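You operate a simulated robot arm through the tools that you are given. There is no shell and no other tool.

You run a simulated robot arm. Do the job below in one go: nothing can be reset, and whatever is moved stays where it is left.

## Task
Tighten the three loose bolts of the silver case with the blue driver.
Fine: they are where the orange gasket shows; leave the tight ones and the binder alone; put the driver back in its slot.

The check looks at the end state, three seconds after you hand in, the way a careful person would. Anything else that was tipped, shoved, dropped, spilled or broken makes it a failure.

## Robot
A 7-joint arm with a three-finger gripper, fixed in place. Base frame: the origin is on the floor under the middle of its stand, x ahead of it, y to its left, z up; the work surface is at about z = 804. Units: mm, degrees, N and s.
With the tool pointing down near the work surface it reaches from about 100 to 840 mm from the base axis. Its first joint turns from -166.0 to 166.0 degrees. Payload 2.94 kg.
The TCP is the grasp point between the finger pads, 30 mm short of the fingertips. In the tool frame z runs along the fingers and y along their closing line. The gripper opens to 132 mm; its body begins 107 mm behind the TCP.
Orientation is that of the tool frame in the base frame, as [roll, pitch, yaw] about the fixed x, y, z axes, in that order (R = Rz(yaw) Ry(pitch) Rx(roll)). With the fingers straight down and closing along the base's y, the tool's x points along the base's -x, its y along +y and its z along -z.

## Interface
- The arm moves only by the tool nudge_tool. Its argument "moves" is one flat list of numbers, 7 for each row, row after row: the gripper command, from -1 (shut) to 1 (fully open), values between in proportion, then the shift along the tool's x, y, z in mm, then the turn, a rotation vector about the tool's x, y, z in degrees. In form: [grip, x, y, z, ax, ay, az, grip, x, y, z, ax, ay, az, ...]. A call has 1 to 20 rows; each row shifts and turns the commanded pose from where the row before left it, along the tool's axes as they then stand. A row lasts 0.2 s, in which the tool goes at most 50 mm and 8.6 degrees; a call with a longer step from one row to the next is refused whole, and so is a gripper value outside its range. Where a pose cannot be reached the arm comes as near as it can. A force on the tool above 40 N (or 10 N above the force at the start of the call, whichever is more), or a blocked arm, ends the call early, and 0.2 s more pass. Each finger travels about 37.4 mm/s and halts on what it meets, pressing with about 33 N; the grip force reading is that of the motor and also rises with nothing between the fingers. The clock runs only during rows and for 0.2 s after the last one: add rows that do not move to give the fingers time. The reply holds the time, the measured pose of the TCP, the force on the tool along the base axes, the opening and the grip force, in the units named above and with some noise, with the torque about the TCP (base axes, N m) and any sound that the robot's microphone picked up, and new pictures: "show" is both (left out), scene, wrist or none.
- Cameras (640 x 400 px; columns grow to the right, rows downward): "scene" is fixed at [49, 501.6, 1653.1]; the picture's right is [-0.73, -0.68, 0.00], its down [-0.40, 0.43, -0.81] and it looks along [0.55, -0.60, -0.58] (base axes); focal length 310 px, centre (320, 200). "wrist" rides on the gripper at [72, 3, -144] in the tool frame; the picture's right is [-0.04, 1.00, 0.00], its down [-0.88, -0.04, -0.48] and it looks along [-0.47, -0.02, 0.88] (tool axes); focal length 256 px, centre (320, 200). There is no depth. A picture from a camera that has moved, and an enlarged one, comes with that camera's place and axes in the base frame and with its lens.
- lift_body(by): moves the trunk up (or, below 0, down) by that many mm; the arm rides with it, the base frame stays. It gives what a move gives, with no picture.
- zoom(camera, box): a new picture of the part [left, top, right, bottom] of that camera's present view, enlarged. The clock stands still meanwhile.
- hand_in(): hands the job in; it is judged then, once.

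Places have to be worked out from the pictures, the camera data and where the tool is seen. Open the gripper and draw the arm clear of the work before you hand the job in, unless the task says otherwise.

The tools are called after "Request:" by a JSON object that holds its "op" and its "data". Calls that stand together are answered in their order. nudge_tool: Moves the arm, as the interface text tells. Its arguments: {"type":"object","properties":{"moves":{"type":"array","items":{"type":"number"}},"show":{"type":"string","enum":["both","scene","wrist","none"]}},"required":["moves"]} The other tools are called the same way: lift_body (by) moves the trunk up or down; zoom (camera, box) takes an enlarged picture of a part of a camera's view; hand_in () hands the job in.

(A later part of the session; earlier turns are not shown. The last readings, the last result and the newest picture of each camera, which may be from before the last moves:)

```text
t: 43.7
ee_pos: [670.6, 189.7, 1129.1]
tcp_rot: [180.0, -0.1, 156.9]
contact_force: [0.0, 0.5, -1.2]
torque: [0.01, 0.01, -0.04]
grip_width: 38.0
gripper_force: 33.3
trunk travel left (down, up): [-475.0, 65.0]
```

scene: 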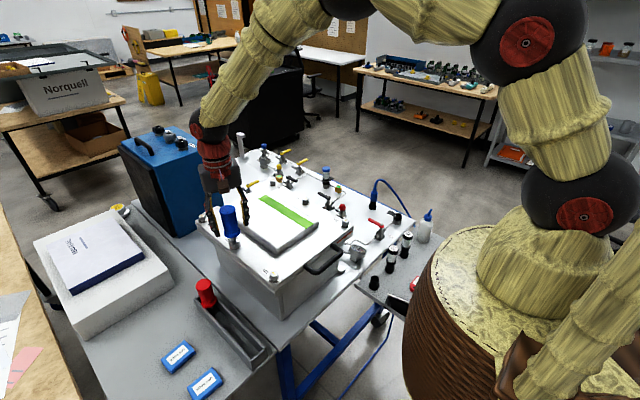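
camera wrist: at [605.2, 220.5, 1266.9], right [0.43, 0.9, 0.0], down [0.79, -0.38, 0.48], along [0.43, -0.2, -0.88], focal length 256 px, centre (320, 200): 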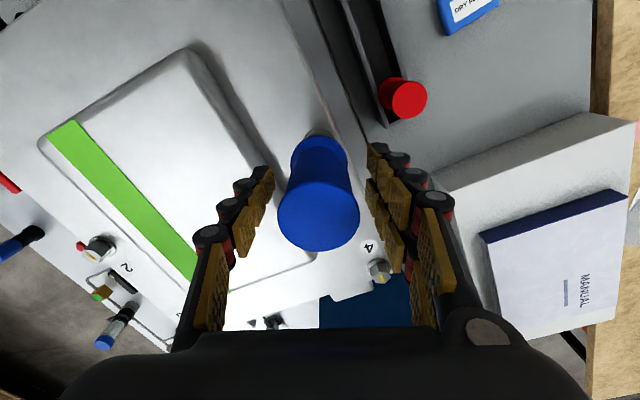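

No binding now. I keep lifting until the socket is clear of the head.

Request:
{"op": "nudge_tool", "data": {"moves": [-1, 0, 0, -2, 0, 0, 0, -1, 0, 0, -2, 0, 0, 0, -1, 0, 0, -2, 0, 0, 0, -1, 0, 0, -2, 0, 0, 0, -1, 0, 0, -2, 0, 0, 0, -1, 0, 0, -2, 0, 0, 0, -1, 0, 0, 0, 0, 0, 0], "show": "none"}}

Request:
{"op": "nudge_tool", "data": {"moves": [-1, 0, 0, -10, 0, 0, 0, -1, 0, 0, -20, 0, 0, 0, -1, 0, 0, -30, 0, 0, 0, -1, 0, 0, 0, 0, 0, 0], "show": "both"}}

Request:
{"op": "zoom", "data": {"camera": "scene", "box": [190, 190, 290, 275]}}

```text
t: 45.3
ee_pos: [671.2, 189.3, 1141.4]
tcp_rot: [-179.9, 0.2, 157.1]
contact_force: [0.8, 0.5, -1.5]
torque: [0.01, -0.01, 0.01]
grip_width: 38.0
gripper_force: 32.9
trunk travel left (down, up): [-475.0, 65.0]
```

```text
t: 46.3
ee_pos: [669.2, 189.1, 1200.9]
tcp_rot: [-180.0, 0.0, 157.0]
contact_force: [0.3, 0.7, -2.1]
torque: [-0.02, 0.0, 0.01]
grip_width: 38.3
gripper_force: 33.0
trunk travel left (down, up): [-475.0, 65.0]
camera wrist: at [604.4, 219.6, 1345.4], right [0.43, 0.9, 0.0], down [0.79, -0.38, 0.48], along [0.43, -0.21, -0.88], focal length 256 px, centre (320, 200)
```

scene: 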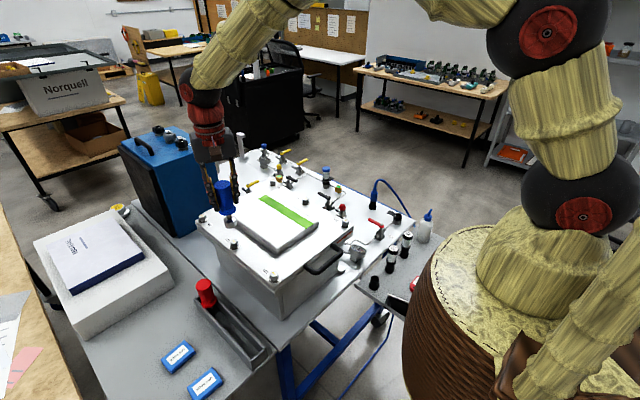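
wrist: 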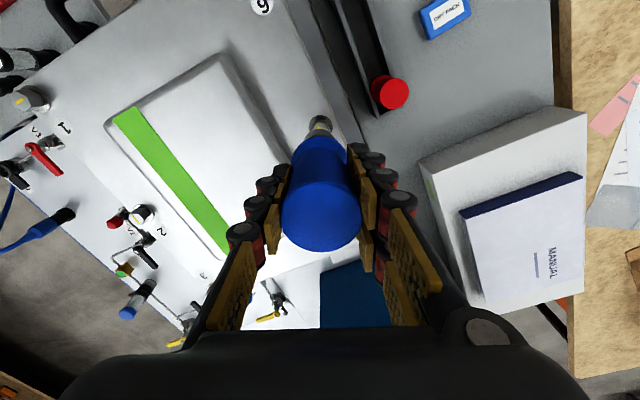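

```text
4.71 times, centred on (240, 232) of scene
camera zoom: at [49.0, 501.6, 1653.1], right [-0.73, -0.68, 0.0], down [-0.4, 0.43, -0.81], along [0.55, -0.6, -0.58], focal length 1458 px, centre (696, 47)
```

zoom: 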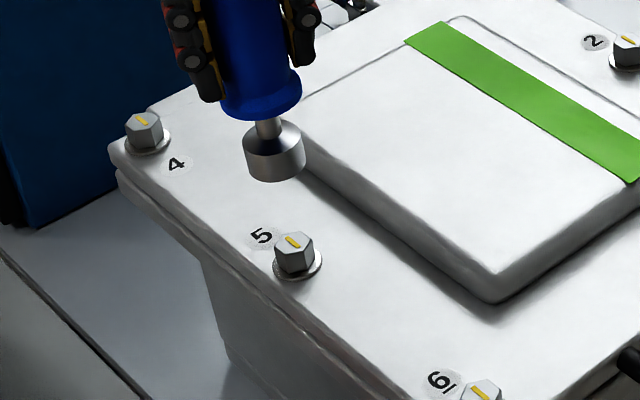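

Bolt 5 is done: its mark lines up with the tight ones and no orange is left there. Next is bolt 1, near (495, -100); I fly over at this height and turn the wrist back 90° on the way.

Request:
{"op": "nudge_tool", "data": {"moves": [-1, 6.01, -41.84, 0, 0, 0, 0, -1, 6.01, -41.84, 0, 0, 0, 0, -1, 6.01, -41.84, 0, 0, 0, 0, -1, 6.01, -41.84, 0, 0, 0, 0, -1, 6.01, -41.84, 0, 0, 0, 0, -1, 6.01, -41.84, 0, 0, 0, 0, -1, 6.01, -41.84, 0, 0, 0, 0, -1, 6.01, -41.84, 0, 0, 0, 0, -1, 0, 0, 0, 0, 0, 0], "show": "none"}}

Request:
{"op": "nudge_tool", "data": {"moves": [-1, 0, 0, 0, 0, 0, -8.2, -1, 0, 0, 0, 0, 0, -8.2, -1, 0, 0, 0, 0, 0, -8.2, -1, 0, 0, 0, 0, 0, -8.2, -1, 0, 0, 0, 0, 0, -8.2, -1, 0, 0, 0, 0, 0, -8.2, -1, 0, 0, 0, 0, 0, -8.2, -1, 0, 0, 0, 0, 0, -8.2, -1, 0, 0, 0, 0, 0, -8.2, -1, 0, 0, 0, 0, 0, -8.2, -1, 0, 0, 0, 0, 0, -8, -1, 0, 0, 20, 0, 0, 0, -1, 0, 0, 13, 0, 0, 0, -1, 0, 0, 0, 0, 0, 0], "show": "both"}}

```text
t: 48.3
ee_pos: [496.0, -97.9, 1198.9]
tcp_rot: [179.9, 0.0, 157.1]
contact_force: [0.4, 0.4, -1.6]
torque: [-0.03, -0.02, 0.04]
grip_width: 38.0
gripper_force: 33.0
trunk travel left (down, up): [-475.0, 65.0]
```

```text
t: 51.3
ee_pos: [495.5, -100.0, 1166.3]
tcp_rot: [-179.9, 0.0, -113.0]
contact_force: [0.1, -0.5, -1.6]
torque: [0.02, -0.01, 0.0]
grip_width: 38.1
gripper_force: 33.2
trunk travel left (down, up): [-475.0, 65.0]
camera wrist: at [465.5, -165.4, 1311.9], right [-0.9, 0.43, 0.0], down [0.38, 0.79, 0.48], along [0.21, 0.43, -0.88], focal length 256 px, centre (320, 200)
```

scene: 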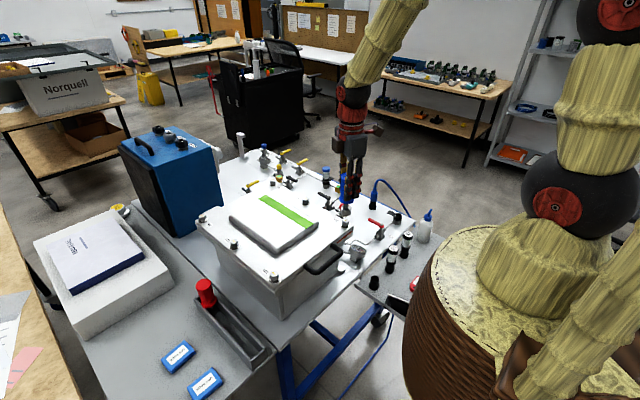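
wrist: 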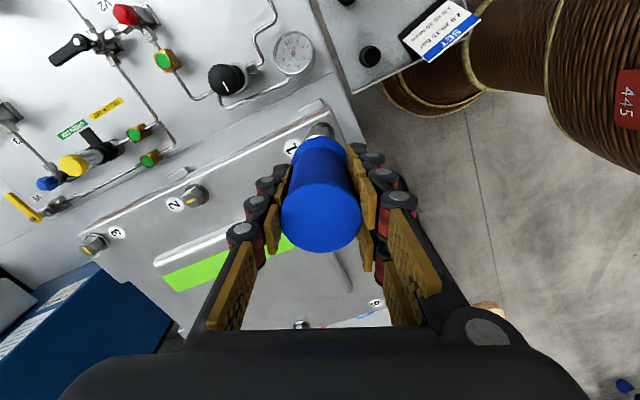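

I zoom both views to measure the socket–bolt offset at bolt 1.

Request:
{"op": "zoom", "data": {"camera": "scene", "box": [328, 195, 362, 225]}}

Request:
{"op": "zoom", "data": {"camera": "wrist", "box": [300, 115, 340, 140]}}

```text
13.33 times, centred on (345, 210) of scene
camera zoom: at [49.0, 501.6, 1653.1], right [-0.73, -0.68, 0.0], down [-0.4, 0.43, -0.81], along [0.55, -0.6, -0.58], focal length 4132 px, centre (-13, 67)
```

zoom: 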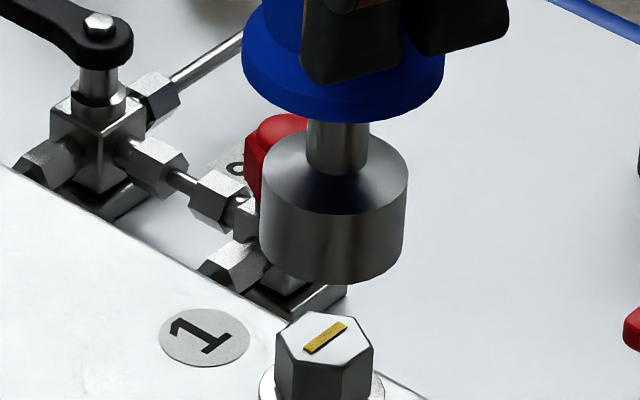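

```text
16.00 times, centred on (320, 128) of wrist
camera zoom: at [465.5, -165.4, 1311.9], right [-0.9, 0.43, 0.0], down [0.38, 0.79, 0.48], along [0.21, 0.43, -0.88], focal length 4096 px, centre (320, 1360)
```

zoom: 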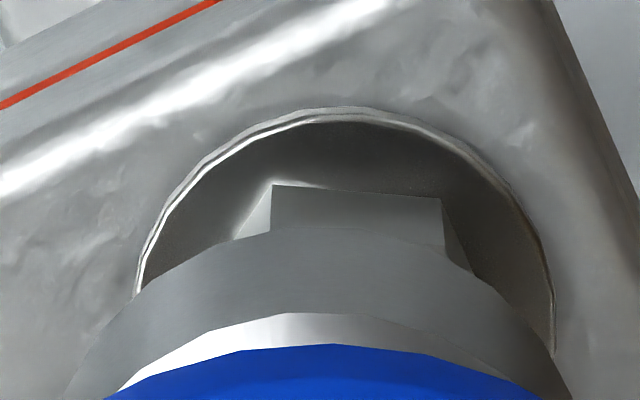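

The offset is small: about 1 mm in -x and 1.5 mm in +y. I apply it and lower 20 mm, then recheck.

Request:
{"op": "nudge_tool", "data": {"moves": [-1, -1.0, 1.55, 0, 0, 0, 0, -1, 0, 0, 10, 0, 0, 0, -1, 0, 0, 10, 0, 0, 0, -1, 0, 0, 0, 0, 0, 0], "show": "none"}}

Request:
{"op": "zoom", "data": {"camera": "scene", "box": [328, 195, 362, 225]}}

Request:
{"op": "zoom", "data": {"camera": "wrist", "box": [300, 115, 340, 140]}}

```text
t: 52.3
ee_pos: [496.7, -98.4, 1148.3]
tcp_rot: [-179.8, 0.0, -113.0]
contact_force: [-0.5, 0.1, -2.3]
torque: [-0.02, 0.0, 0.01]
grip_width: 38.1
gripper_force: 33.4
trunk travel left (down, up): [-475.0, 65.0]
```

```text
13.33 times, centred on (345, 210) of scene
camera zoom: at [49.0, 501.6, 1653.1], right [-0.73, -0.68, 0.0], down [-0.4, 0.43, -0.81], along [0.55, -0.6, -0.58], focal length 4132 px, centre (-13, 67)
```

zoom: 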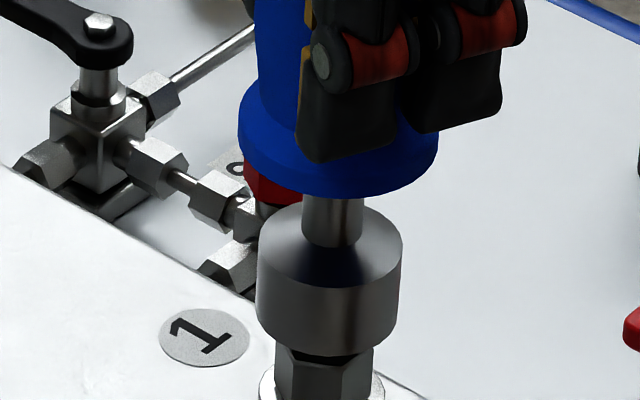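

```text
16.00 times, centred on (320, 128) of wrist
camera zoom: at [464.5, -164.0, 1292.5], right [-0.9, 0.43, 0.0], down [0.38, 0.79, 0.48], along [0.21, 0.43, -0.88], focal length 4096 px, centre (320, 1360)
```

zoom: 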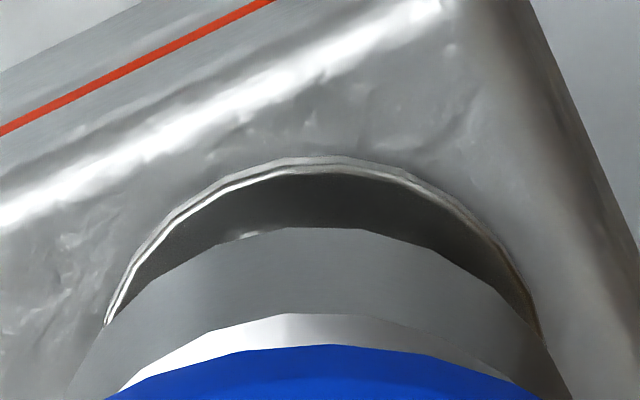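

Aligned in both views. I lower in small steps over the head.

Request:
{"op": "nudge_tool", "data": {"moves": [-1, 0, 0, 2, 0, 0, 0, -1, 0, 0, 2, 0, 0, 0, -1, 0, 0, 2, 0, 0, 0, -1, 0, 0, 1.5, 0, 0, 0, -1, 0, 0, 1.5, 0, 0, 0, -1, 0, 0, 0, 0, 0, 0], "show": "none"}}

Request:
{"op": "nudge_tool", "data": {"moves": [-1, 0, 0, 1.5, 0, 0, 0, -1, 0, 0, 1.5, 0, 0, 0, -1, 0, 0, 0, 0, 0, 0], "show": "none"}}

Request:
{"op": "zoom", "data": {"camera": "scene", "box": [328, 200, 362, 230]}}

```text
t: 53.7
ee_pos: [495.3, -98.7, 1139.2]
tcp_rot: [-179.9, 0.0, -113.0]
contact_force: [0.4, 0.0, -1.6]
torque: [-0.01, 0.0, 0.01]
grip_width: 38.3
gripper_force: 33.3
trunk travel left (down, up): [-475.0, 65.0]
```

```text
t: 54.5
ee_pos: [496.2, -99.6, 1136.3]
tcp_rot: [-179.8, 0.0, -113.0]
contact_force: [0.3, 0.6, -1.3]
torque: [-0.02, -0.02, -0.01]
grip_width: 38.3
gripper_force: 32.8
trunk travel left (down, up): [-475.0, 65.0]
```

```text
13.33 times, centred on (345, 215) of scene
camera zoom: at [49.0, 501.6, 1653.1], right [-0.73, -0.68, 0.0], down [-0.4, 0.43, -0.81], along [0.55, -0.6, -0.58], focal length 4132 px, centre (-13, 0)
```

zoom: 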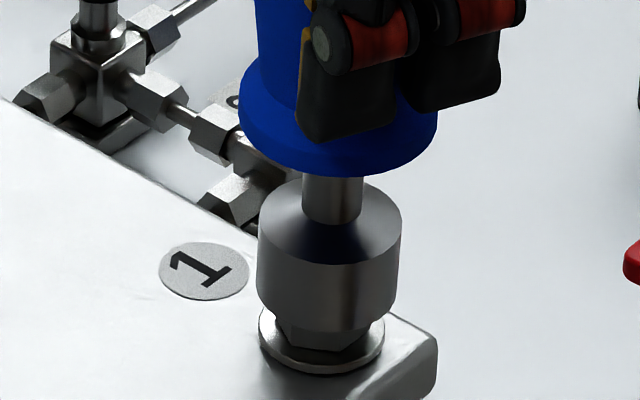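

No contact force; the socket is going over the head squarely. I continue to the washer.

Request:
{"op": "nudge_tool", "data": {"moves": [-1, 0, 0, 1.5, 0, 0, 0, -1, 0, 0, 1.5, 0, 0, 0, -1, 0, 0, 1.5, 0, 0, 0, -1, 0, 0, 0, 0, 0, 0], "show": "none"}}

Request:
{"op": "nudge_tool", "data": {"moves": [-1, 0, 0, 1.5, 0, 0, 0, -1, 0, 0, 1.5, 0, 0, 0, -1, 0, 0, 1.5, 0, 0, 0, -1, 0, 0, 0, 0, 0, 0], "show": "none"}}

Request:
{"op": "zoom", "data": {"camera": "scene", "box": [328, 200, 362, 230]}}

```text
t: 55.5
ee_pos: [494.4, -98.8, 1131.8]
tcp_rot: [-179.9, -0.1, -113.0]
contact_force: [2.0, 0.8, 0.2]
torque: [0.14, -0.23, -0.01]
grip_width: 38.3
gripper_force: 32.9
trunk travel left (down, up): [-475.0, 65.0]
```

```text
t: 56.5
ee_pos: [495.1, -99.0, 1126.6]
tcp_rot: [-180.0, 0.0, -113.1]
contact_force: [3.1, -0.4, 0.8]
torque: [-0.09, -0.34, 0.02]
grip_width: 38.4
gripper_force: 33.3
trunk travel left (down, up): [-475.0, 65.0]
```

```text
13.33 times, centred on (345, 215) of scene
camera zoom: at [49.0, 501.6, 1653.1], right [-0.73, -0.68, 0.0], down [-0.4, 0.43, -0.81], along [0.55, -0.6, -0.58], focal length 4132 px, centre (-13, 0)
```

zoom: 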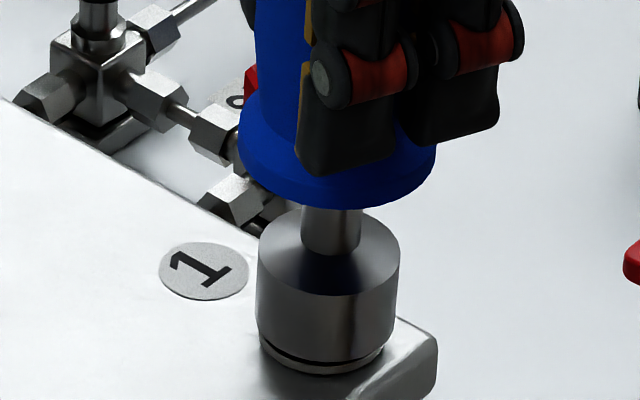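

The head guides the socket with a light +x push; I ease 0.4 mm that way and finish lowering.

Request:
{"op": "nudge_tool", "data": {"moves": [-1, -0.16, -0.37, 0, 0, 0, 0, -1, 0, 0, 1.5, 0, 0, 0, -1, 0, 0, 1.2, 0, 0, 0, -1, 0, 0, 1, 0, 0, 0, -1, 0, 0, 0, 0, 0, 0], "show": "none"}}

Request:
{"op": "zoom", "data": {"camera": "scene", "box": [328, 200, 362, 230]}}

```text
t: 57.7
ee_pos: [495.6, -99.0, 1122.9]
tcp_rot: [-179.9, 0.0, -113.0]
contact_force: [0.0, 1.1, 4.4]
torque: [0.15, 0.1, -0.04]
grip_width: 38.0
gripper_force: 32.9
trunk travel left (down, up): [-475.0, 65.0]
```

```text
13.33 times, centred on (345, 215) of scene
camera zoom: at [49.0, 501.6, 1653.1], right [-0.73, -0.68, 0.0], down [-0.4, 0.43, -0.81], along [0.55, -0.6, -0.58], focal length 4132 px, centre (-13, 0)
```

zoom: 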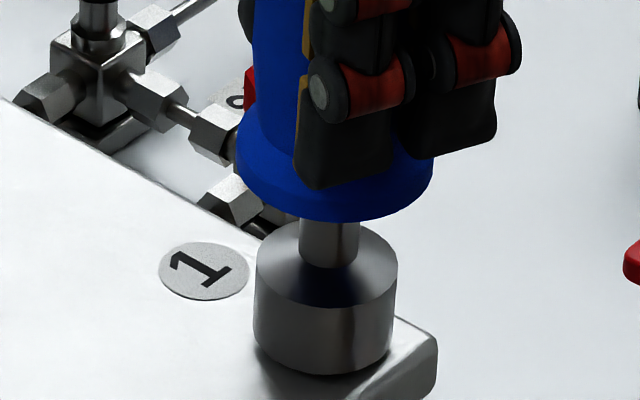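

Seated on bolt 1's washer. Now I turn clockwise about the driver's axis, in stages.

Request:
{"op": "nudge_tool", "data": {"moves": [-1, 0, 0, 0, 0, 0, 7, -1, 0, 0, 0, 0, 0, 7, -1, 0, 0, 0, 0, 0, 7, -1, 0, 0, 0, 0, 0, 0], "show": "none"}}

Request:
{"op": "nudge_tool", "data": {"moves": [-1, 0, 0, 0, 0, 0, 7, -1, 0, 0, 0, 0, 0, 7, -1, 0, 0, 0, 0, 0, 7, -1, 0, 0, 0, 0, 0, 0], "show": "none"}}

Request:
{"op": "zoom", "data": {"camera": "scene", "box": [328, 205, 376, 241]}}

```text
t: 58.7
ee_pos: [496.0, -96.9, 1123.0]
tcp_rot: [-179.9, 0.0, -134.1]
contact_force: [-0.3, -4.3, 5.5]
torque: [-0.36, 0.09, -0.01]
grip_width: 37.9
gripper_force: 33.0
trunk travel left (down, up): [-475.0, 65.0]
```

```text
t: 59.7
ee_pos: [495.8, -99.1, 1123.6]
tcp_rot: [-180.0, 0.1, -155.0]
contact_force: [3.4, -2.5, 2.7]
torque: [-0.05, -0.23, 0.01]
grip_width: 38.2
gripper_force: 33.0
trunk travel left (down, up): [-475.0, 65.0]
```

```text
11.11 times, centred on (352, 223) of scene
camera zoom: at [49.0, 501.6, 1653.1], right [-0.73, -0.68, 0.0], down [-0.4, 0.43, -0.81], along [0.55, -0.6, -0.58], focal length 3443 px, centre (-36, -56)
```

zoom: 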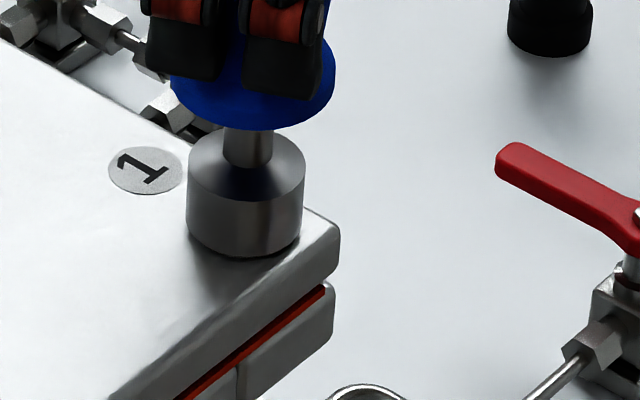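

Turned 42°, orange still visible at this corner. I ease the small side load and continue.

Request:
{"op": "nudge_tool", "data": {"moves": [-1, -0.24, -0.44, 0, 0, 0, 0, -1, 0, 0, 0, 0, 0, 7, -1, 0, 0, 0, 0, 0, 7, -1, 0, 0, 0, 0, 0, 7, -1, 0, 0, 0, 0, 0, 0], "show": "none"}}

Request:
{"op": "nudge_tool", "data": {"moves": [-1, 0, 0, 0, 0, 0, 7, -1, 0, 0, 0, 0, 0, 7, -1, 0, 0, 0, 0, 0, 7, -1, 0, 0, 0, 0, 0, 0], "show": "none"}}

Request:
{"op": "zoom", "data": {"camera": "scene", "box": [328, 205, 376, 241]}}

```text
t: 60.9
ee_pos: [495.3, -99.1, 1122.9]
tcp_rot: [-179.9, 0.1, -176.2]
contact_force: [4.9, 1.6, -2.4]
torque: [0.21, -0.4, 0.04]
grip_width: 38.0
gripper_force: 33.3
trunk travel left (down, up): [-475.0, 65.0]
```

```text
t: 61.9
ee_pos: [495.5, -98.6, 1122.8]
tcp_rot: [180.0, 0.0, 162.9]
contact_force: [0.4, 4.1, -3.2]
torque: [0.4, -0.04, 0.04]
grip_width: 38.2
gripper_force: 32.6
trunk travel left (down, up): [-475.0, 65.0]
```

```text
11.11 times, centred on (352, 223) of scene
camera zoom: at [49.0, 501.6, 1653.1], right [-0.73, -0.68, 0.0], down [-0.4, 0.43, -0.81], along [0.55, -0.6, -0.58], focal length 3443 px, centre (-36, -56)
```

zoom: 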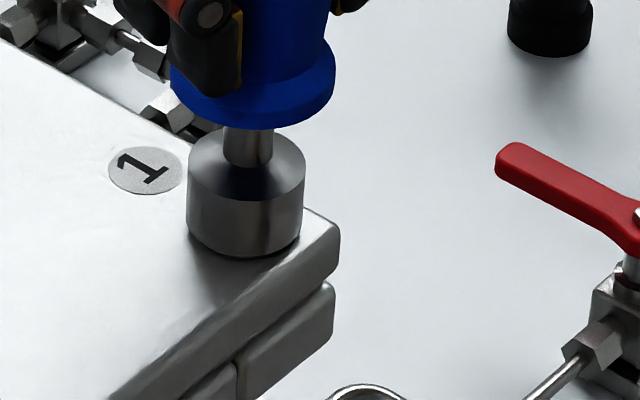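

The orange at bolt 1 has just disappeared, but torque is still low. I continue to the stop.

Request:
{"op": "nudge_tool", "data": {"moves": [-1, 0.12, 0.38, 0.3, 0, 0, 0, -1, 0, 0, 0, 0, 0, 6, -1, 0, 0, 0, 0, 0, 6, -1, 0, 0, 0, 0, 0, 0], "show": "none"}}

```text
t: 62.9
ee_pos: [495.7, -98.0, 1122.2]
tcp_rot: [180.0, 0.0, 150.8]
contact_force: [-1.1, 0.6, -2.6]
torque: [0.08, 0.12, -0.02]
grip_width: 38.2
gripper_force: 32.8
trunk travel left (down, up): [-475.0, 65.0]
```

Request:
{"op": "nudge_tool", "data": {"moves": [-1, 0, 0, 0, 0, 0, 6, -1, 0, 0, 0, 0, 0, 6, -1, 0, 0, 0, 0, 0, 0], "show": "none"}}

Request:
{"op": "zoom", "data": {"camera": "scene", "box": [320, 175, 376, 225]}}

```text
t: 63.7
ee_pos: [494.7, -98.2, 1122.3]
tcp_rot: [-180.0, 0.0, 138.9]
contact_force: [-4.7, 2.7, -1.1]
torque: [0.23, 0.29, 0.79]
grip_width: 38.4
gripper_force: 33.4
trunk travel left (down, up): [-475.0, 65.0]
```

```text
8.00 times, centred on (348, 200) of scene
camera zoom: at [49.0, 501.6, 1653.1], right [-0.73, -0.68, 0.0], down [-0.4, 0.43, -0.81], along [0.55, -0.6, -0.58], focal length 2479 px, centre (96, 200)
```

zoom: 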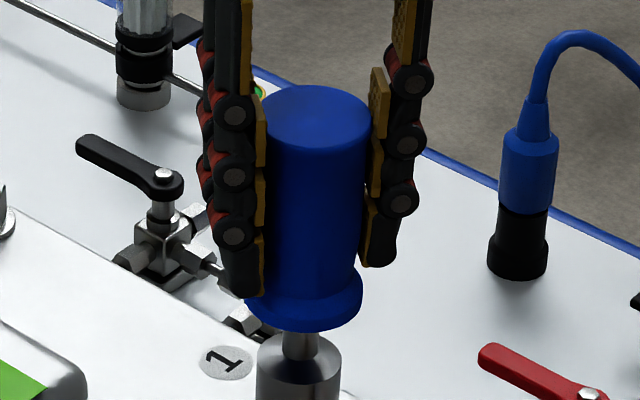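

Torque jumped to 0.79 N·m: bolt 1 is tight. I back off a few degrees to unload and check the side forces.

Request:
{"op": "nudge_tool", "data": {"moves": [-1, 0, 0, 0, 0, 0, -4, -1, 0, 0, 0, 0, 0, -4, -1, 0, 0, 0, 0, 0, -2, -1, 0, 0, 0, 0, 0, 0], "show": "none"}}

```text
t: 64.7
ee_pos: [495.7, -97.7, 1123.2]
tcp_rot: [180.0, 0.1, 149.0]
contact_force: [-3.6, 0.4, -1.7]
torque: [0.03, 0.28, 0.0]
grip_width: 38.4
gripper_force: 33.4
trunk travel left (down, up): [-475.0, 65.0]
```

Torque is relieved. I ease 0.4 mm to -x and begin lifting gently.

Request:
{"op": "nudge_tool", "data": {"moves": [-1, 0.34, -0.21, 0, 0, 0, 0, -1, 0, 0, -1, 0, 0, 0, -1, 0, 0, -1, 0, 0, 0, -1, 0, 0, -1, 0, 0, 0, -1, 0, 0, 0, 0, 0, 0], "show": "none"}}

```text
t: 65.9
ee_pos: [495.3, -98.5, 1125.2]
tcp_rot: [-180.0, 0.0, 149.1]
contact_force: [-2.1, 2.3, -11.3]
torque: [0.09, 0.17, 0.0]
grip_width: 38.2
gripper_force: 32.8
trunk travel left (down, up): [-475.0, 65.0]
```

It drags (9 N) instead of sliding, so I do as before: lower back onto the washer, release, recentre and re-grip.

Request:
{"op": "nudge_tool", "data": {"moves": [-1, 0, 0, 1, 0, 0, 0, -1, 0, 0, 1, 0, 0, 0, -1, 0, 0, 1, 0, 0, 0, -1, 0, 0, 0.5, 0, 0, 0, -1, 0, 0, 0, 0, 0, 0], "show": "none"}}

Request:
{"op": "nudge_tool", "data": {"moves": [0, 0, 0, 0, 0, 0, 0, 0, 0, 0, 0, 0, 0, 0, 0, 0, 0, 0, 0, 0, 0, 0, 0, 0, 0, 0, 0, 0], "show": "both"}}

Request:
{"op": "zoom", "data": {"camera": "wrist", "box": [230, 110, 410, 270]}}

Request:
{"op": "zoom", "data": {"camera": "wrist", "box": [290, 120, 350, 160]}}

Request:
{"op": "zoom", "data": {"camera": "scene", "box": [320, 175, 376, 225]}}

```text
t: 67.1
ee_pos: [496.3, -99.6, 1121.7]
tcp_rot: [180.0, 0.1, 149.0]
contact_force: [-6.1, 0.3, 3.4]
torque: [0.1, 0.58, 0.01]
grip_width: 38.2
gripper_force: 33.0
trunk travel left (down, up): [-475.0, 65.0]
```

```text
t: 68.1
ee_pos: [496.0, -98.0, 1122.5]
tcp_rot: [180.0, 0.1, 149.0]
contact_force: [-0.7, -0.3, -0.4]
torque: [0.01, -0.01, -0.02]
grip_width: 65.7
gripper_force: 0.1
trunk travel left (down, up): [-475.0, 65.0]
camera wrist: at [435.5, -58.6, 1266.5], right [0.55, 0.83, 0.0], down [0.73, -0.49, 0.48], along [0.4, -0.26, -0.88], focal length 256 px, centre (320, 200)
```

scene: 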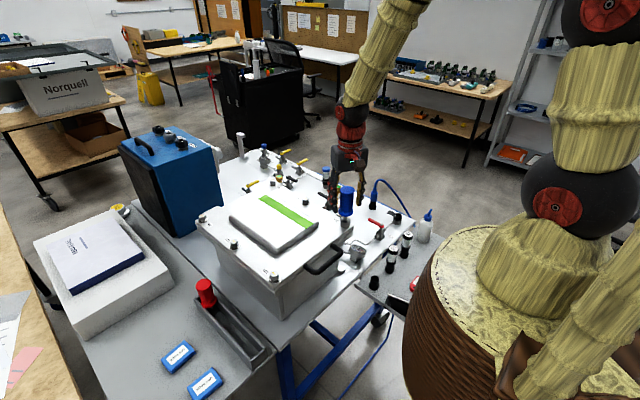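
wrist: 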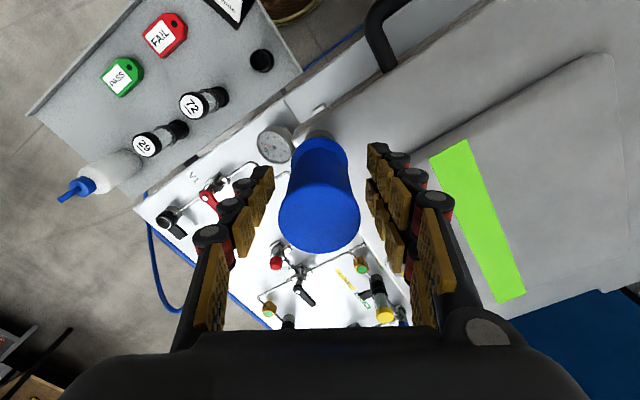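

```text
2.50 times, centred on (320, 190) of wrist
camera zoom: at [435.5, -58.6, 1266.5], right [0.55, 0.83, 0.0], down [0.73, -0.49, 0.48], along [0.4, -0.26, -0.88], focal length 640 px, centre (320, 225)
```

zoom: 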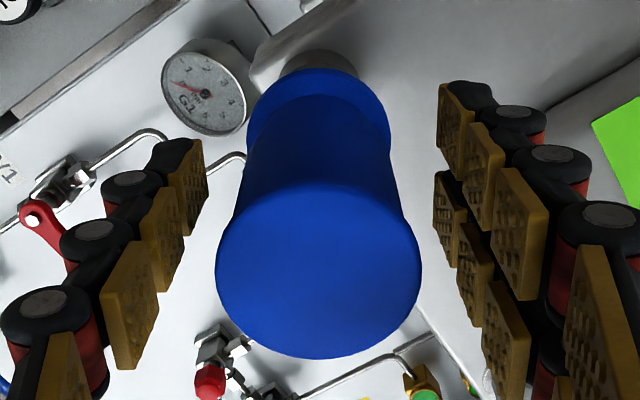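

```text
10.00 times, centred on (320, 140) of wrist
camera zoom: at [435.5, -58.6, 1266.5], right [0.55, 0.83, 0.0], down [0.73, -0.49, 0.48], along [0.4, -0.26, -0.88], focal length 2560 px, centre (320, 800)
```

zoom: 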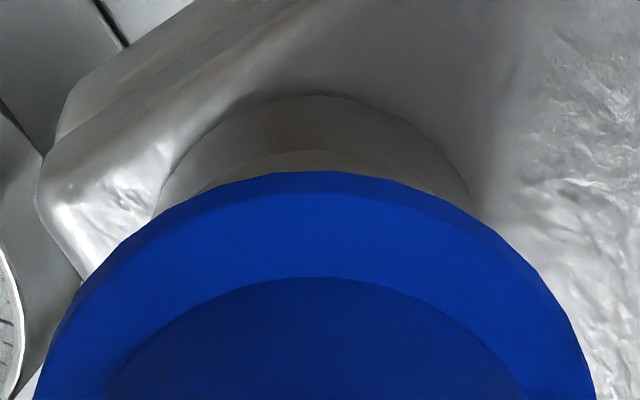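

```text
8.00 times, centred on (348, 200) of scene
camera zoom: at [49.0, 501.6, 1653.1], right [-0.73, -0.68, 0.0], down [-0.4, 0.43, -0.81], along [0.55, -0.6, -0.58], focal length 2479 px, centre (96, 200)
```

zoom: 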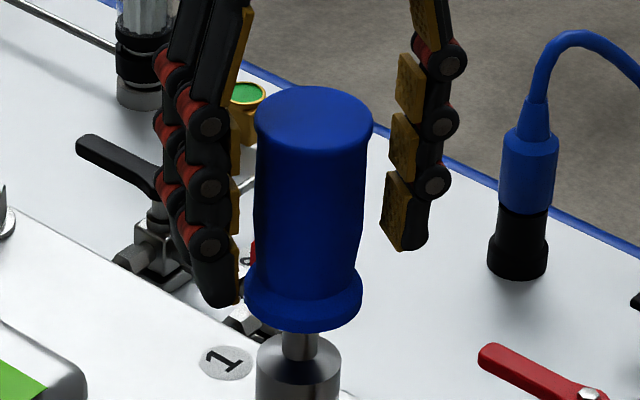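

Standing upright, nearly centred. I shift the half millimetre, close again and lift gently.

Request:
{"op": "nudge_tool", "data": {"moves": [0, -0.2, -0.45, 0, 0, 0, 0, -1, 0, 0, 0, 0, 0, 0, -1, 0, 0, 0, 0, 0, 0, -1, 0, 0, 0, 0, 0, 0, -1, 0, 0, 0, 0, 0, 0, -1, 0, 0, 0, 0, 0, 0], "show": "none"}}

Request:
{"op": "nudge_tool", "data": {"moves": [-1, 0, 0, -1, 0, 0, 0, -1, 0, 0, -1, 0, 0, 0, -1, 0, 0, -1, 0, 0, 0, -1, 0, 0, 0, 0, 0, 0], "show": "none"}}

```text
t: 69.5
ee_pos: [496.0, -99.1, 1122.5]
tcp_rot: [-179.9, 0.0, 149.0]
contact_force: [-0.5, 0.1, 0.3]
torque: [0.06, 0.0, -0.01]
grip_width: 38.7
gripper_force: 33.1
trunk travel left (down, up): [-475.0, 65.0]
```

```text
t: 70.5
ee_pos: [495.3, -99.0, 1125.6]
tcp_rot: [180.0, 0.1, 148.9]
contact_force: [1.1, -0.2, -0.8]
torque: [-0.01, -0.08, -0.01]
grip_width: 38.4
gripper_force: 33.0
trunk travel left (down, up): [-475.0, 65.0]
```

Free now. I lift on in small steps until clear of the head, then higher.

Request:
{"op": "nudge_tool", "data": {"moves": [-1, 0, 0, -1.5, 0, 0, 0, -1, 0, 0, -1.5, 0, 0, 0, -1, 0, 0, -1.5, 0, 0, 0, -1, 0, 0, -1.5, 0, 0, 0, -1, 0, 0, 0, 0, 0, 0], "show": "none"}}

Request:
{"op": "nudge_tool", "data": {"moves": [-1, 0, 0, -2, 0, 0, 0, -1, 0, 0, -2, 0, 0, 0, -1, 0, 0, -2, 0, 0, 0, -1, 0, 0, -2, 0, 0, 0, -1, 0, 0, -2, 0, 0, 0, -1, 0, 0, 0, 0, 0, 0], "show": "none"}}

Request:
{"op": "nudge_tool", "data": {"moves": [-1, 0, 0, -10, 0, 0, 0, -1, 0, 0, -20, 0, 0, 0, -1, 0, 0, -30, 0, 0, 0, -1, 0, 0, 0, 0, 0, 0], "show": "both"}}

Request:
{"op": "zoom", "data": {"camera": "scene", "box": [300, 175, 380, 250]}}

```text
t: 71.7
ee_pos: [494.5, -99.6, 1131.6]
tcp_rot: [180.0, 0.1, 149.0]
contact_force: [0.3, 0.1, -1.6]
torque: [-0.02, -0.05, -0.01]
grip_width: 38.4
gripper_force: 33.4
trunk travel left (down, up): [-475.0, 65.0]
```

```text
t: 73.1
ee_pos: [495.6, -98.4, 1140.9]
tcp_rot: [-180.0, 0.1, 149.0]
contact_force: [0.3, -0.8, -1.8]
torque: [0.03, 0.0, -0.01]
grip_width: 38.5
gripper_force: 32.8
trunk travel left (down, up): [-475.0, 65.0]
```

```text
t: 74.1
ee_pos: [495.5, -99.3, 1201.7]
tcp_rot: [180.0, 0.0, 149.0]
contact_force: [-0.7, 0.9, -1.0]
torque: [0.02, -0.01, 0.01]
grip_width: 38.1
gripper_force: 33.0
trunk travel left (down, up): [-475.0, 65.0]
camera wrist: at [435.2, -59.8, 1345.6], right [0.55, 0.83, 0.0], down [0.73, -0.49, 0.48], along [0.4, -0.26, -0.88], focal length 256 px, centre (320, 200)
```

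scene: 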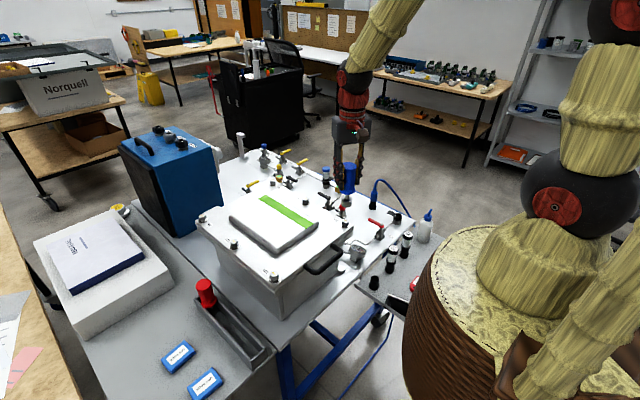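
wrist: 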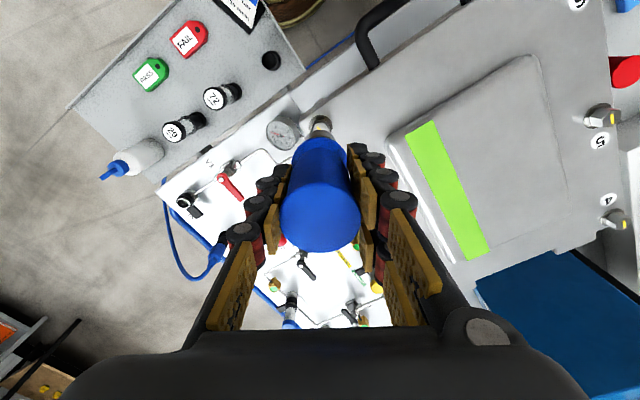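

```text
5.33 times, centred on (340, 212) of scene
camera zoom: at [49.0, 501.6, 1653.1], right [-0.73, -0.68, 0.0], down [-0.4, 0.43, -0.81], along [0.55, -0.6, -0.58], focal length 1653 px, centre (213, 133)
```

zoom: 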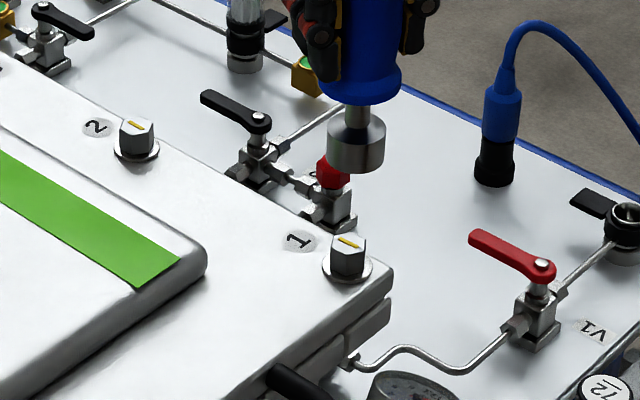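

Bolt 1's mark now lies like the tight ones and its orange is gone. Next is bolt 3 near (845, -100), at the limit of the reach; I turn the wrist back 90° and move out along x at this height, checking how far the arm follows.

Request:
{"op": "nudge_tool", "data": {"moves": [-1, 0, 0, 0, 0, 0, -8.2, -1, 0, 0, 0, 0, 0, -8.2, -1, 0, 0, 0, 0, 0, -8.2, -1, 0, 0, 0, 0, 0, -8.2, -1, 0, 0, 0, 0, 0, -8.2, -1, 0, 0, 0, 0, 0, -8.2, -1, 0, 0, 0, 0, 0, -8.2, -1, 0, 0, 0, 0, 0, -8.2, -1, 0, 0, 0, 0, 0, -8.2, -1, 0, 0, 0, 0, 0, -8.2, -1, 0, 0, 0, 0, 0, -8, -1, -22.1, -36.7, 0, 0, 0, 0, -1, -22.1, -36.7, 0, 0, 0, 0, -1, -22.1, -36.7, 0, 0, 0, 0, -1, -22.1, -36.7, 0, 0, 0, 0, -1, -22.1, -36.7, 0, 0, 0, 0, -1, -22.1, -36.7, 0, 0, 0, 0, -1, -22.1, -36.7, 0, 0, 0, 0, -1, 0, 0, 0, 0, 0, 0], "show": "both"}}

```text
t: 78.1
ee_pos: [795.2, -100.3, 1203.7]
tcp_rot: [-180.0, 0.1, -121.0]
contact_force: [-0.3, -0.2, -1.1]
torque: [0.0, -0.01, 0.01]
grip_width: 38.4
gripper_force: 33.2
trunk travel left (down, up): [-475.0, 65.0]
camera wrist: at [754.4, -159.6, 1348.1], right [-0.83, 0.55, 0.0], down [0.48, 0.73, 0.48], along [0.26, 0.4, -0.88], focal length 256 px, centre (320, 200)
```

scene: 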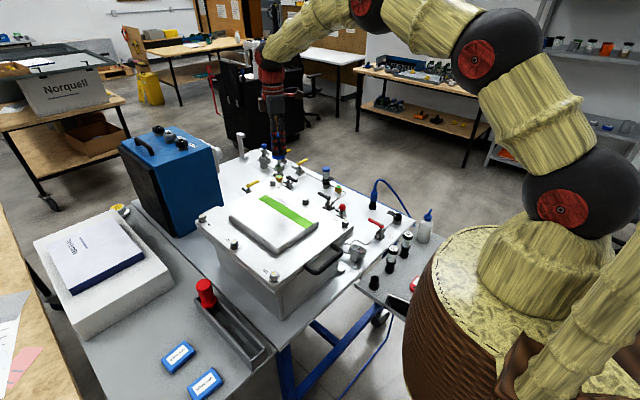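
wrist: 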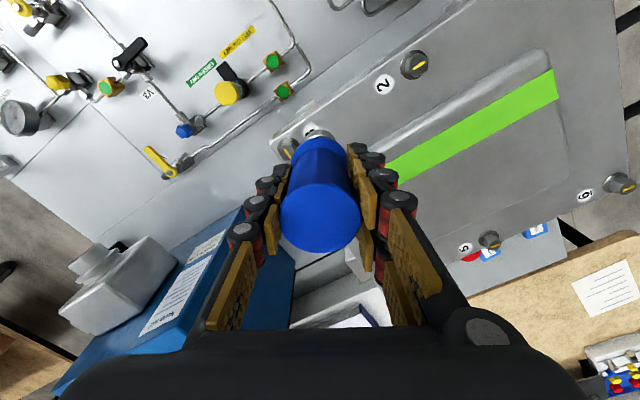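

Still following perfectly at x=795. Bolt 3 is just visible beside the driver; I zoom to measure it.

Request:
{"op": "zoom", "data": {"camera": "wrist", "box": [270, 120, 330, 160]}}

Request:
{"op": "zoom", "data": {"camera": "scene", "box": [250, 130, 310, 190]}}

```text
10.00 times, centred on (300, 140) of wrist
camera zoom: at [754.4, -159.6, 1348.1], right [-0.83, 0.55, 0.0], down [0.48, 0.73, 0.48], along [0.26, 0.4, -0.88], focal length 2560 px, centre (520, 800)
```

zoom: 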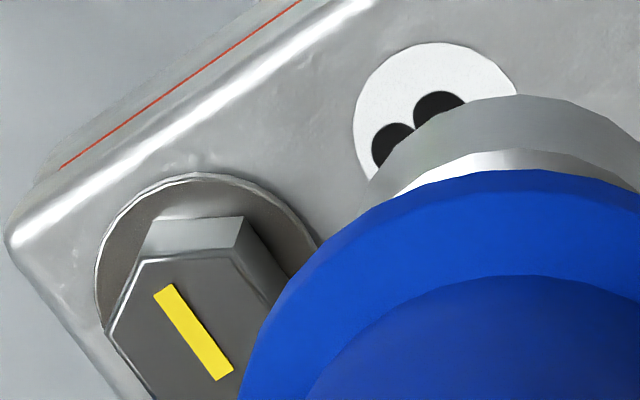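

```text
6.67 times, centred on (280, 160) of scene
camera zoom: at [49.0, 501.6, 1653.1], right [-0.73, -0.68, 0.0], down [-0.4, 0.43, -0.81], along [0.55, -0.6, -0.58], focal length 2066 px, centre (587, 467)
```

zoom: 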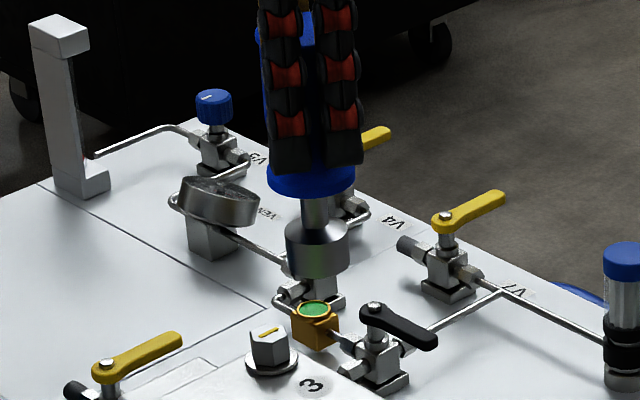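

Bolt 3 lies about 48 mm further out, near (843, -99.5). I move there and lower to hover, checking that the arm reaches.

Request:
{"op": "nudge_tool", "data": {"moves": [-1, -8.3, -13.6, 0, 0, 0, 0, -1, -8.3, -13.6, 0, 0, 0, 0, -1, -8.4, -13.7, 0, 0, 0, 0, -1, 0, 0, 18, 0, 0, 0, -1, 0, 0, 17, 0, 0, 0, -1, 0, 0, 0, 0, 0, 0], "show": "both"}}

Request:
{"op": "zoom", "data": {"camera": "scene", "box": [255, 165, 283, 189]}}

Request:
{"op": "zoom", "data": {"camera": "wrist", "box": [300, 115, 340, 140]}}

```text
t: 79.5
ee_pos: [843.8, -98.6, 1167.2]
tcp_rot: [-180.0, 0.0, -121.0]
contact_force: [0.3, -0.3, -1.1]
torque: [-0.02, -0.02, 0.04]
grip_width: 38.0
gripper_force: 33.3
trunk travel left (down, up): [-475.0, 65.0]
camera wrist: at [803.6, -158.1, 1312.0], right [-0.83, 0.55, 0.0], down [0.48, 0.73, 0.48], along [0.26, 0.4, -0.88], focal length 256 px, centre (320, 200)
```

scene: 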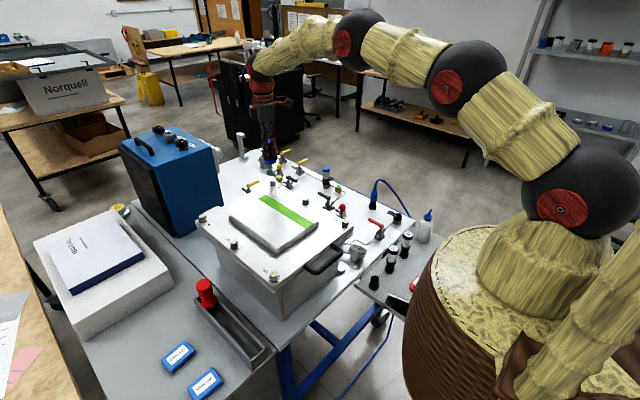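
wrist: 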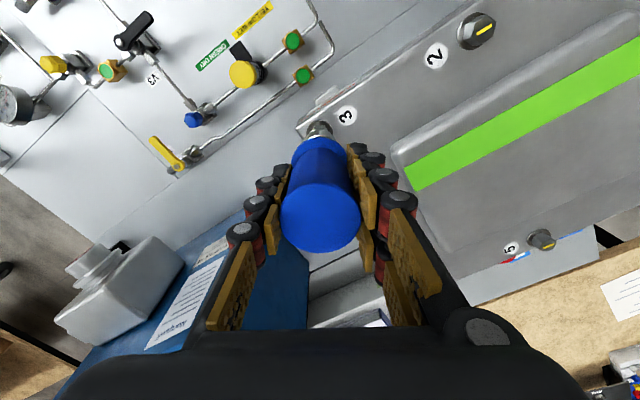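

```text
16.00 times, centred on (269, 177) of scene
camera zoom: at [49.0, 501.6, 1653.1], right [-0.73, -0.68, 0.0], down [-0.4, 0.43, -0.81], along [0.55, -0.6, -0.58], focal length 4958 px, centre (1136, 568)
```

zoom: 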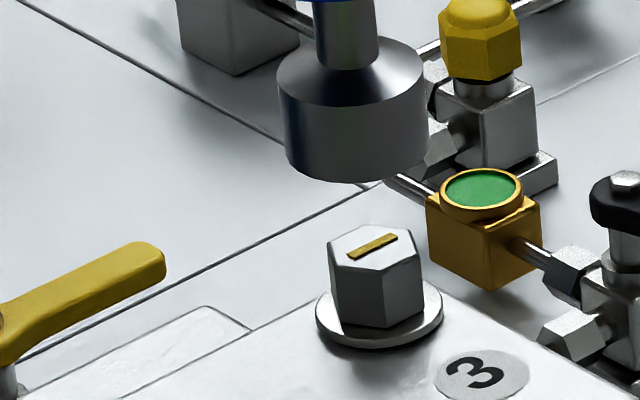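

```text
16.00 times, centred on (320, 128) of wrist
camera zoom: at [803.6, -158.1, 1312.0], right [-0.83, 0.55, 0.0], down [0.48, 0.73, 0.48], along [0.26, 0.4, -0.88], focal length 4096 px, centre (320, 1360)
```

zoom: 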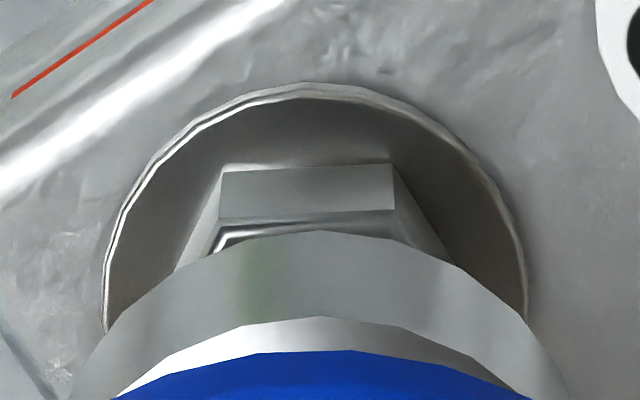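

The arm reaches bolt 3. The socket needs about 1.2 mm toward -y; I apply that, lower 20 mm and recheck.

Request:
{"op": "nudge_tool", "data": {"moves": [-1, 1.15, -0.35, 0, 0, 0, 0, -1, 0, 0, 10, 0, 0, 0, -1, 0, 0, 10, 0, 0, 0, -1, 0, 0, 0, 0, 0, 0], "show": "none"}}

Request:
{"op": "zoom", "data": {"camera": "scene", "box": [255, 165, 283, 189]}}

Request:
{"op": "zoom", "data": {"camera": "wrist", "box": [300, 115, 340, 140]}}

```text
t: 80.5
ee_pos: [844.6, -98.9, 1147.2]
tcp_rot: [-179.9, 0.0, -121.0]
contact_force: [-0.2, -0.4, -1.0]
torque: [0.02, 0.02, 0.01]
grip_width: 38.3
gripper_force: 33.0
trunk travel left (down, up): [-475.0, 65.0]
```

```text
16.00 times, centred on (269, 177) of scene
camera zoom: at [49.0, 501.6, 1653.1], right [-0.73, -0.68, 0.0], down [-0.4, 0.43, -0.81], along [0.55, -0.6, -0.58], focal length 4958 px, centre (1136, 568)
```

zoom: 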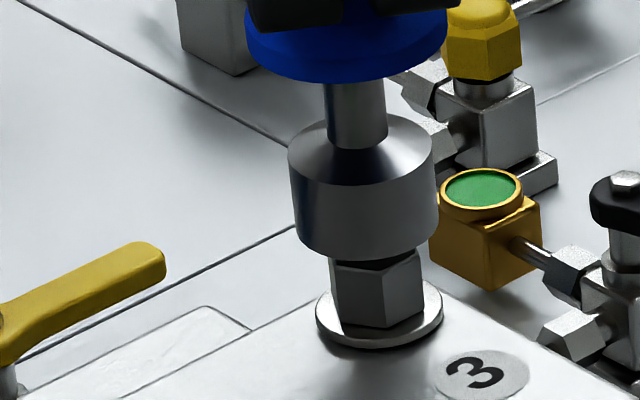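

```text
16.00 times, centred on (320, 128) of wrist
camera zoom: at [803.9, -158.7, 1291.0], right [-0.83, 0.55, 0.0], down [0.48, 0.73, 0.48], along [0.26, 0.4, -0.88], focal length 4096 px, centre (320, 1360)
```

zoom: 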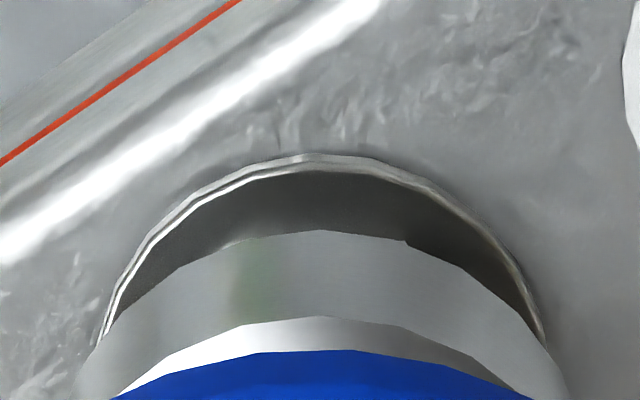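

Aligned. I lower over the head in small steps.

Request:
{"op": "nudge_tool", "data": {"moves": [-1, 0, 0, 2, 0, 0, 0, -1, 0, 0, 2, 0, 0, 0, -1, 0, 0, 2, 0, 0, 0, -1, 0, 0, 1.5, 0, 0, 0, -1, 0, 0, 1.5, 0, 0, 0, -1, 0, 0, 0, 0, 0, 0], "show": "none"}}

Request:
{"op": "nudge_tool", "data": {"moves": [-1, 0, 0, 1.5, 0, 0, 0, -1, 0, 0, 1.5, 0, 0, 0, -1, 0, 0, 1.5, 0, 0, 0, -1, 0, 0, 0, 0, 0, 0], "show": "none"}}

Request:
{"op": "zoom", "data": {"camera": "scene", "box": [255, 168, 283, 192]}}

```text
t: 81.9
ee_pos: [843.6, -99.1, 1138.3]
tcp_rot: [-179.9, -0.1, -120.9]
contact_force: [0.1, 0.2, 3.1]
torque: [-0.04, -0.1, 0.01]
grip_width: 38.5
gripper_force: 33.4
trunk travel left (down, up): [-475.0, 65.0]
```

```text
t: 82.9
ee_pos: [843.2, -100.0, 1131.8]
tcp_rot: [180.0, 0.0, -121.0]
contact_force: [3.6, 4.8, -1.4]
torque: [0.4, -0.4, 0.06]
grip_width: 38.0
gripper_force: 32.9
trunk travel left (down, up): [-475.0, 65.0]
```

```text
16.00 times, centred on (269, 180) of scene
camera zoom: at [49.0, 501.6, 1653.1], right [-0.73, -0.68, 0.0], down [-0.4, 0.43, -0.81], along [0.55, -0.6, -0.58], focal length 4958 px, centre (1136, 520)
```

zoom: 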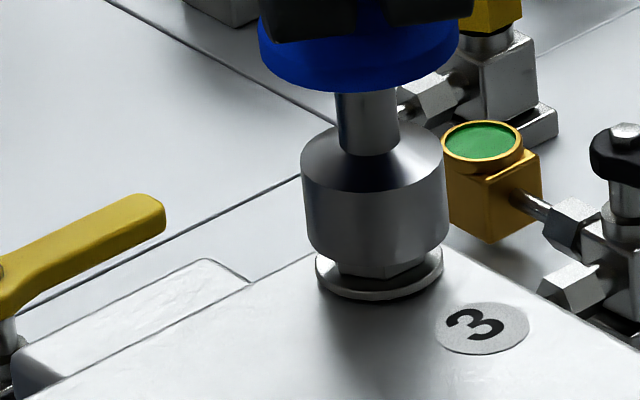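

The head has entered with a modest side push (+x, +y); I ease toward it and continue down.

Request:
{"op": "nudge_tool", "data": {"moves": [-1, -0.77, -0.12, 0, 0, 0, 0, -1, 0, 0, 1.5, 0, 0, 0, -1, 0, 0, 1.5, 0, 0, 0, -1, 0, 0, 0, 0, 0, 0], "show": "none"}}

Request:
{"op": "nudge_tool", "data": {"moves": [-1, 0, 0, 1.5, 0, 0, 0, -1, 0, 0, 1.5, 0, 0, 0, -1, 0, 0, 1.5, 0, 0, 0, -1, 0, 0, 0, 0, 0, 0], "show": "none"}}

Request:
{"op": "zoom", "data": {"camera": "scene", "box": [255, 168, 283, 192]}}

```text
t: 83.9
ee_pos: [844.3, -97.8, 1128.2]
tcp_rot: [180.0, 0.0, -121.0]
contact_force: [-0.4, 0.2, -1.6]
torque: [0.05, -0.04, 0.01]
grip_width: 38.1
gripper_force: 33.2
trunk travel left (down, up): [-475.0, 65.0]
```

```text
t: 84.9
ee_pos: [843.5, -99.9, 1125.1]
tcp_rot: [-179.9, 0.1, -121.0]
contact_force: [0.4, 0.1, -2.0]
torque: [0.02, -0.01, -0.02]
grip_width: 37.9
gripper_force: 33.1
trunk travel left (down, up): [-475.0, 65.0]
```

```text
16.00 times, centred on (269, 180) of scene
camera zoom: at [49.0, 501.6, 1653.1], right [-0.73, -0.68, 0.0], down [-0.4, 0.43, -0.81], along [0.55, -0.6, -0.58], focal length 4958 px, centre (1136, 520)
```

zoom: 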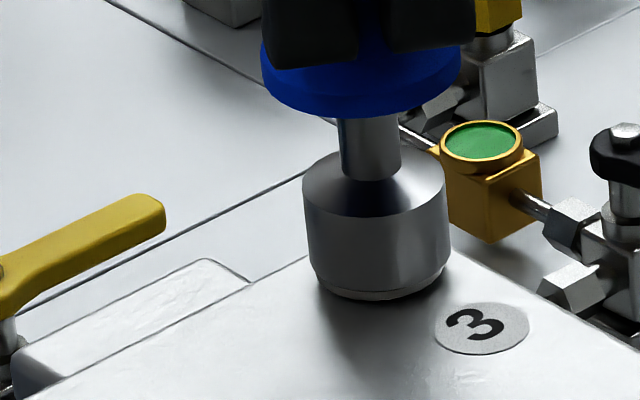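

Nearly on the washer with zero side load. I seat it and begin turning in stages.

Request:
{"op": "nudge_tool", "data": {"moves": [-1, 0, 0, 1, 0, 0, 0, -1, 0, 0, 0.8, 0, 0, 0, -1, 0, 0, 0, 0, 0, 0], "show": "none"}}

Request:
{"op": "nudge_tool", "data": {"moves": [-1, 0, 0, 0, 0, 0, 7, -1, 0, 0, 0, 0, 0, 7, -1, 0, 0, 0, 0, 0, 7, -1, 0, 0, 0, 0, 0, 0], "show": "none"}}

Request:
{"op": "nudge_tool", "data": {"moves": [-1, 0, 0, 0, 0, 0, 7, -1, 0, 0, 0, 0, 0, 7, -1, 0, 0, 0, 0, 0, 0], "show": "none"}}

```text
t: 85.7
ee_pos: [843.6, -98.4, 1123.1]
tcp_rot: [179.9, 0.0, -121.0]
contact_force: [-0.5, 0.0, -2.0]
torque: [-0.01, 0.0, 0.0]
grip_width: 38.3
gripper_force: 33.1
trunk travel left (down, up): [-475.0, 65.0]
```

```text
t: 86.7
ee_pos: [843.8, -99.4, 1124.2]
tcp_rot: [-179.9, 0.0, -142.0]
contact_force: [1.5, 1.5, -2.5]
torque: [0.13, -0.1, -0.01]
grip_width: 38.1
gripper_force: 33.1
trunk travel left (down, up): [-475.0, 65.0]
```

```text
t: 87.5
ee_pos: [843.8, -99.0, 1123.8]
tcp_rot: [-180.0, 0.0, -156.1]
contact_force: [3.2, 1.2, -2.3]
torque: [0.09, -0.26, -0.03]
grip_width: 37.8
gripper_force: 32.7
trunk travel left (down, up): [-475.0, 65.0]
```

Request:
{"op": "nudge_tool", "data": {"moves": [-1, -0.43, -0.03, 0.2, 0, 0, 0, -1, 0, 0, 0, 0, 0, 7, -1, 0, 0, 0, 0, 0, 7, -1, 0, 0, 0, 0, 0, 7, -1, 0, 0, 0, 0, 0, 0], "show": "none"}}

Request:
{"op": "nudge_tool", "data": {"moves": [-1, 0, 0, 0, 0, 0, 7, -1, 0, 0, 0, 0, 0, 7, -1, 0, 0, 0, 0, 0, 0], "show": "none"}}

Request:
{"op": "zoom", "data": {"camera": "scene", "box": [245, 140, 295, 192]}}

```text
t: 88.7
ee_pos: [844.0, -98.9, 1122.0]
tcp_rot: [180.0, -0.1, -177.1]
contact_force: [1.0, 3.7, -2.4]
torque: [0.25, 0.03, -0.03]
grip_width: 37.9
gripper_force: 32.4
trunk travel left (down, up): [-475.0, 65.0]
```

```text
t: 89.5
ee_pos: [844.5, -99.0, 1123.2]
tcp_rot: [179.9, 0.0, 168.9]
contact_force: [-2.5, 2.2, -1.3]
torque: [0.14, 0.23, 0.03]
grip_width: 38.1
gripper_force: 33.0
trunk travel left (down, up): [-475.0, 65.0]
```

```text
7.69 times, centred on (270, 166) of scene
camera zoom: at [49.0, 501.6, 1653.1], right [-0.73, -0.68, 0.0], down [-0.4, 0.43, -0.81], along [0.55, -0.6, -0.58], focal length 2384 px, centre (705, 462)
```

zoom: 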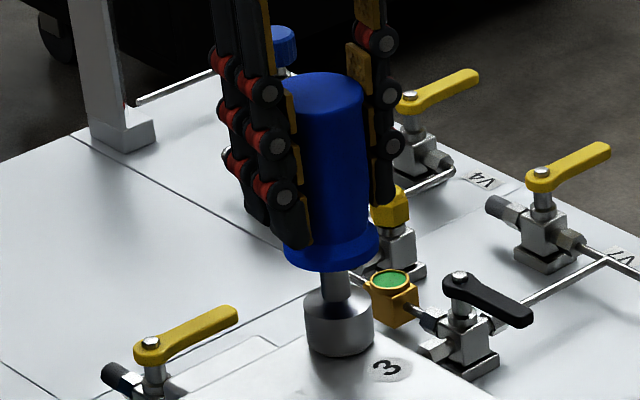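

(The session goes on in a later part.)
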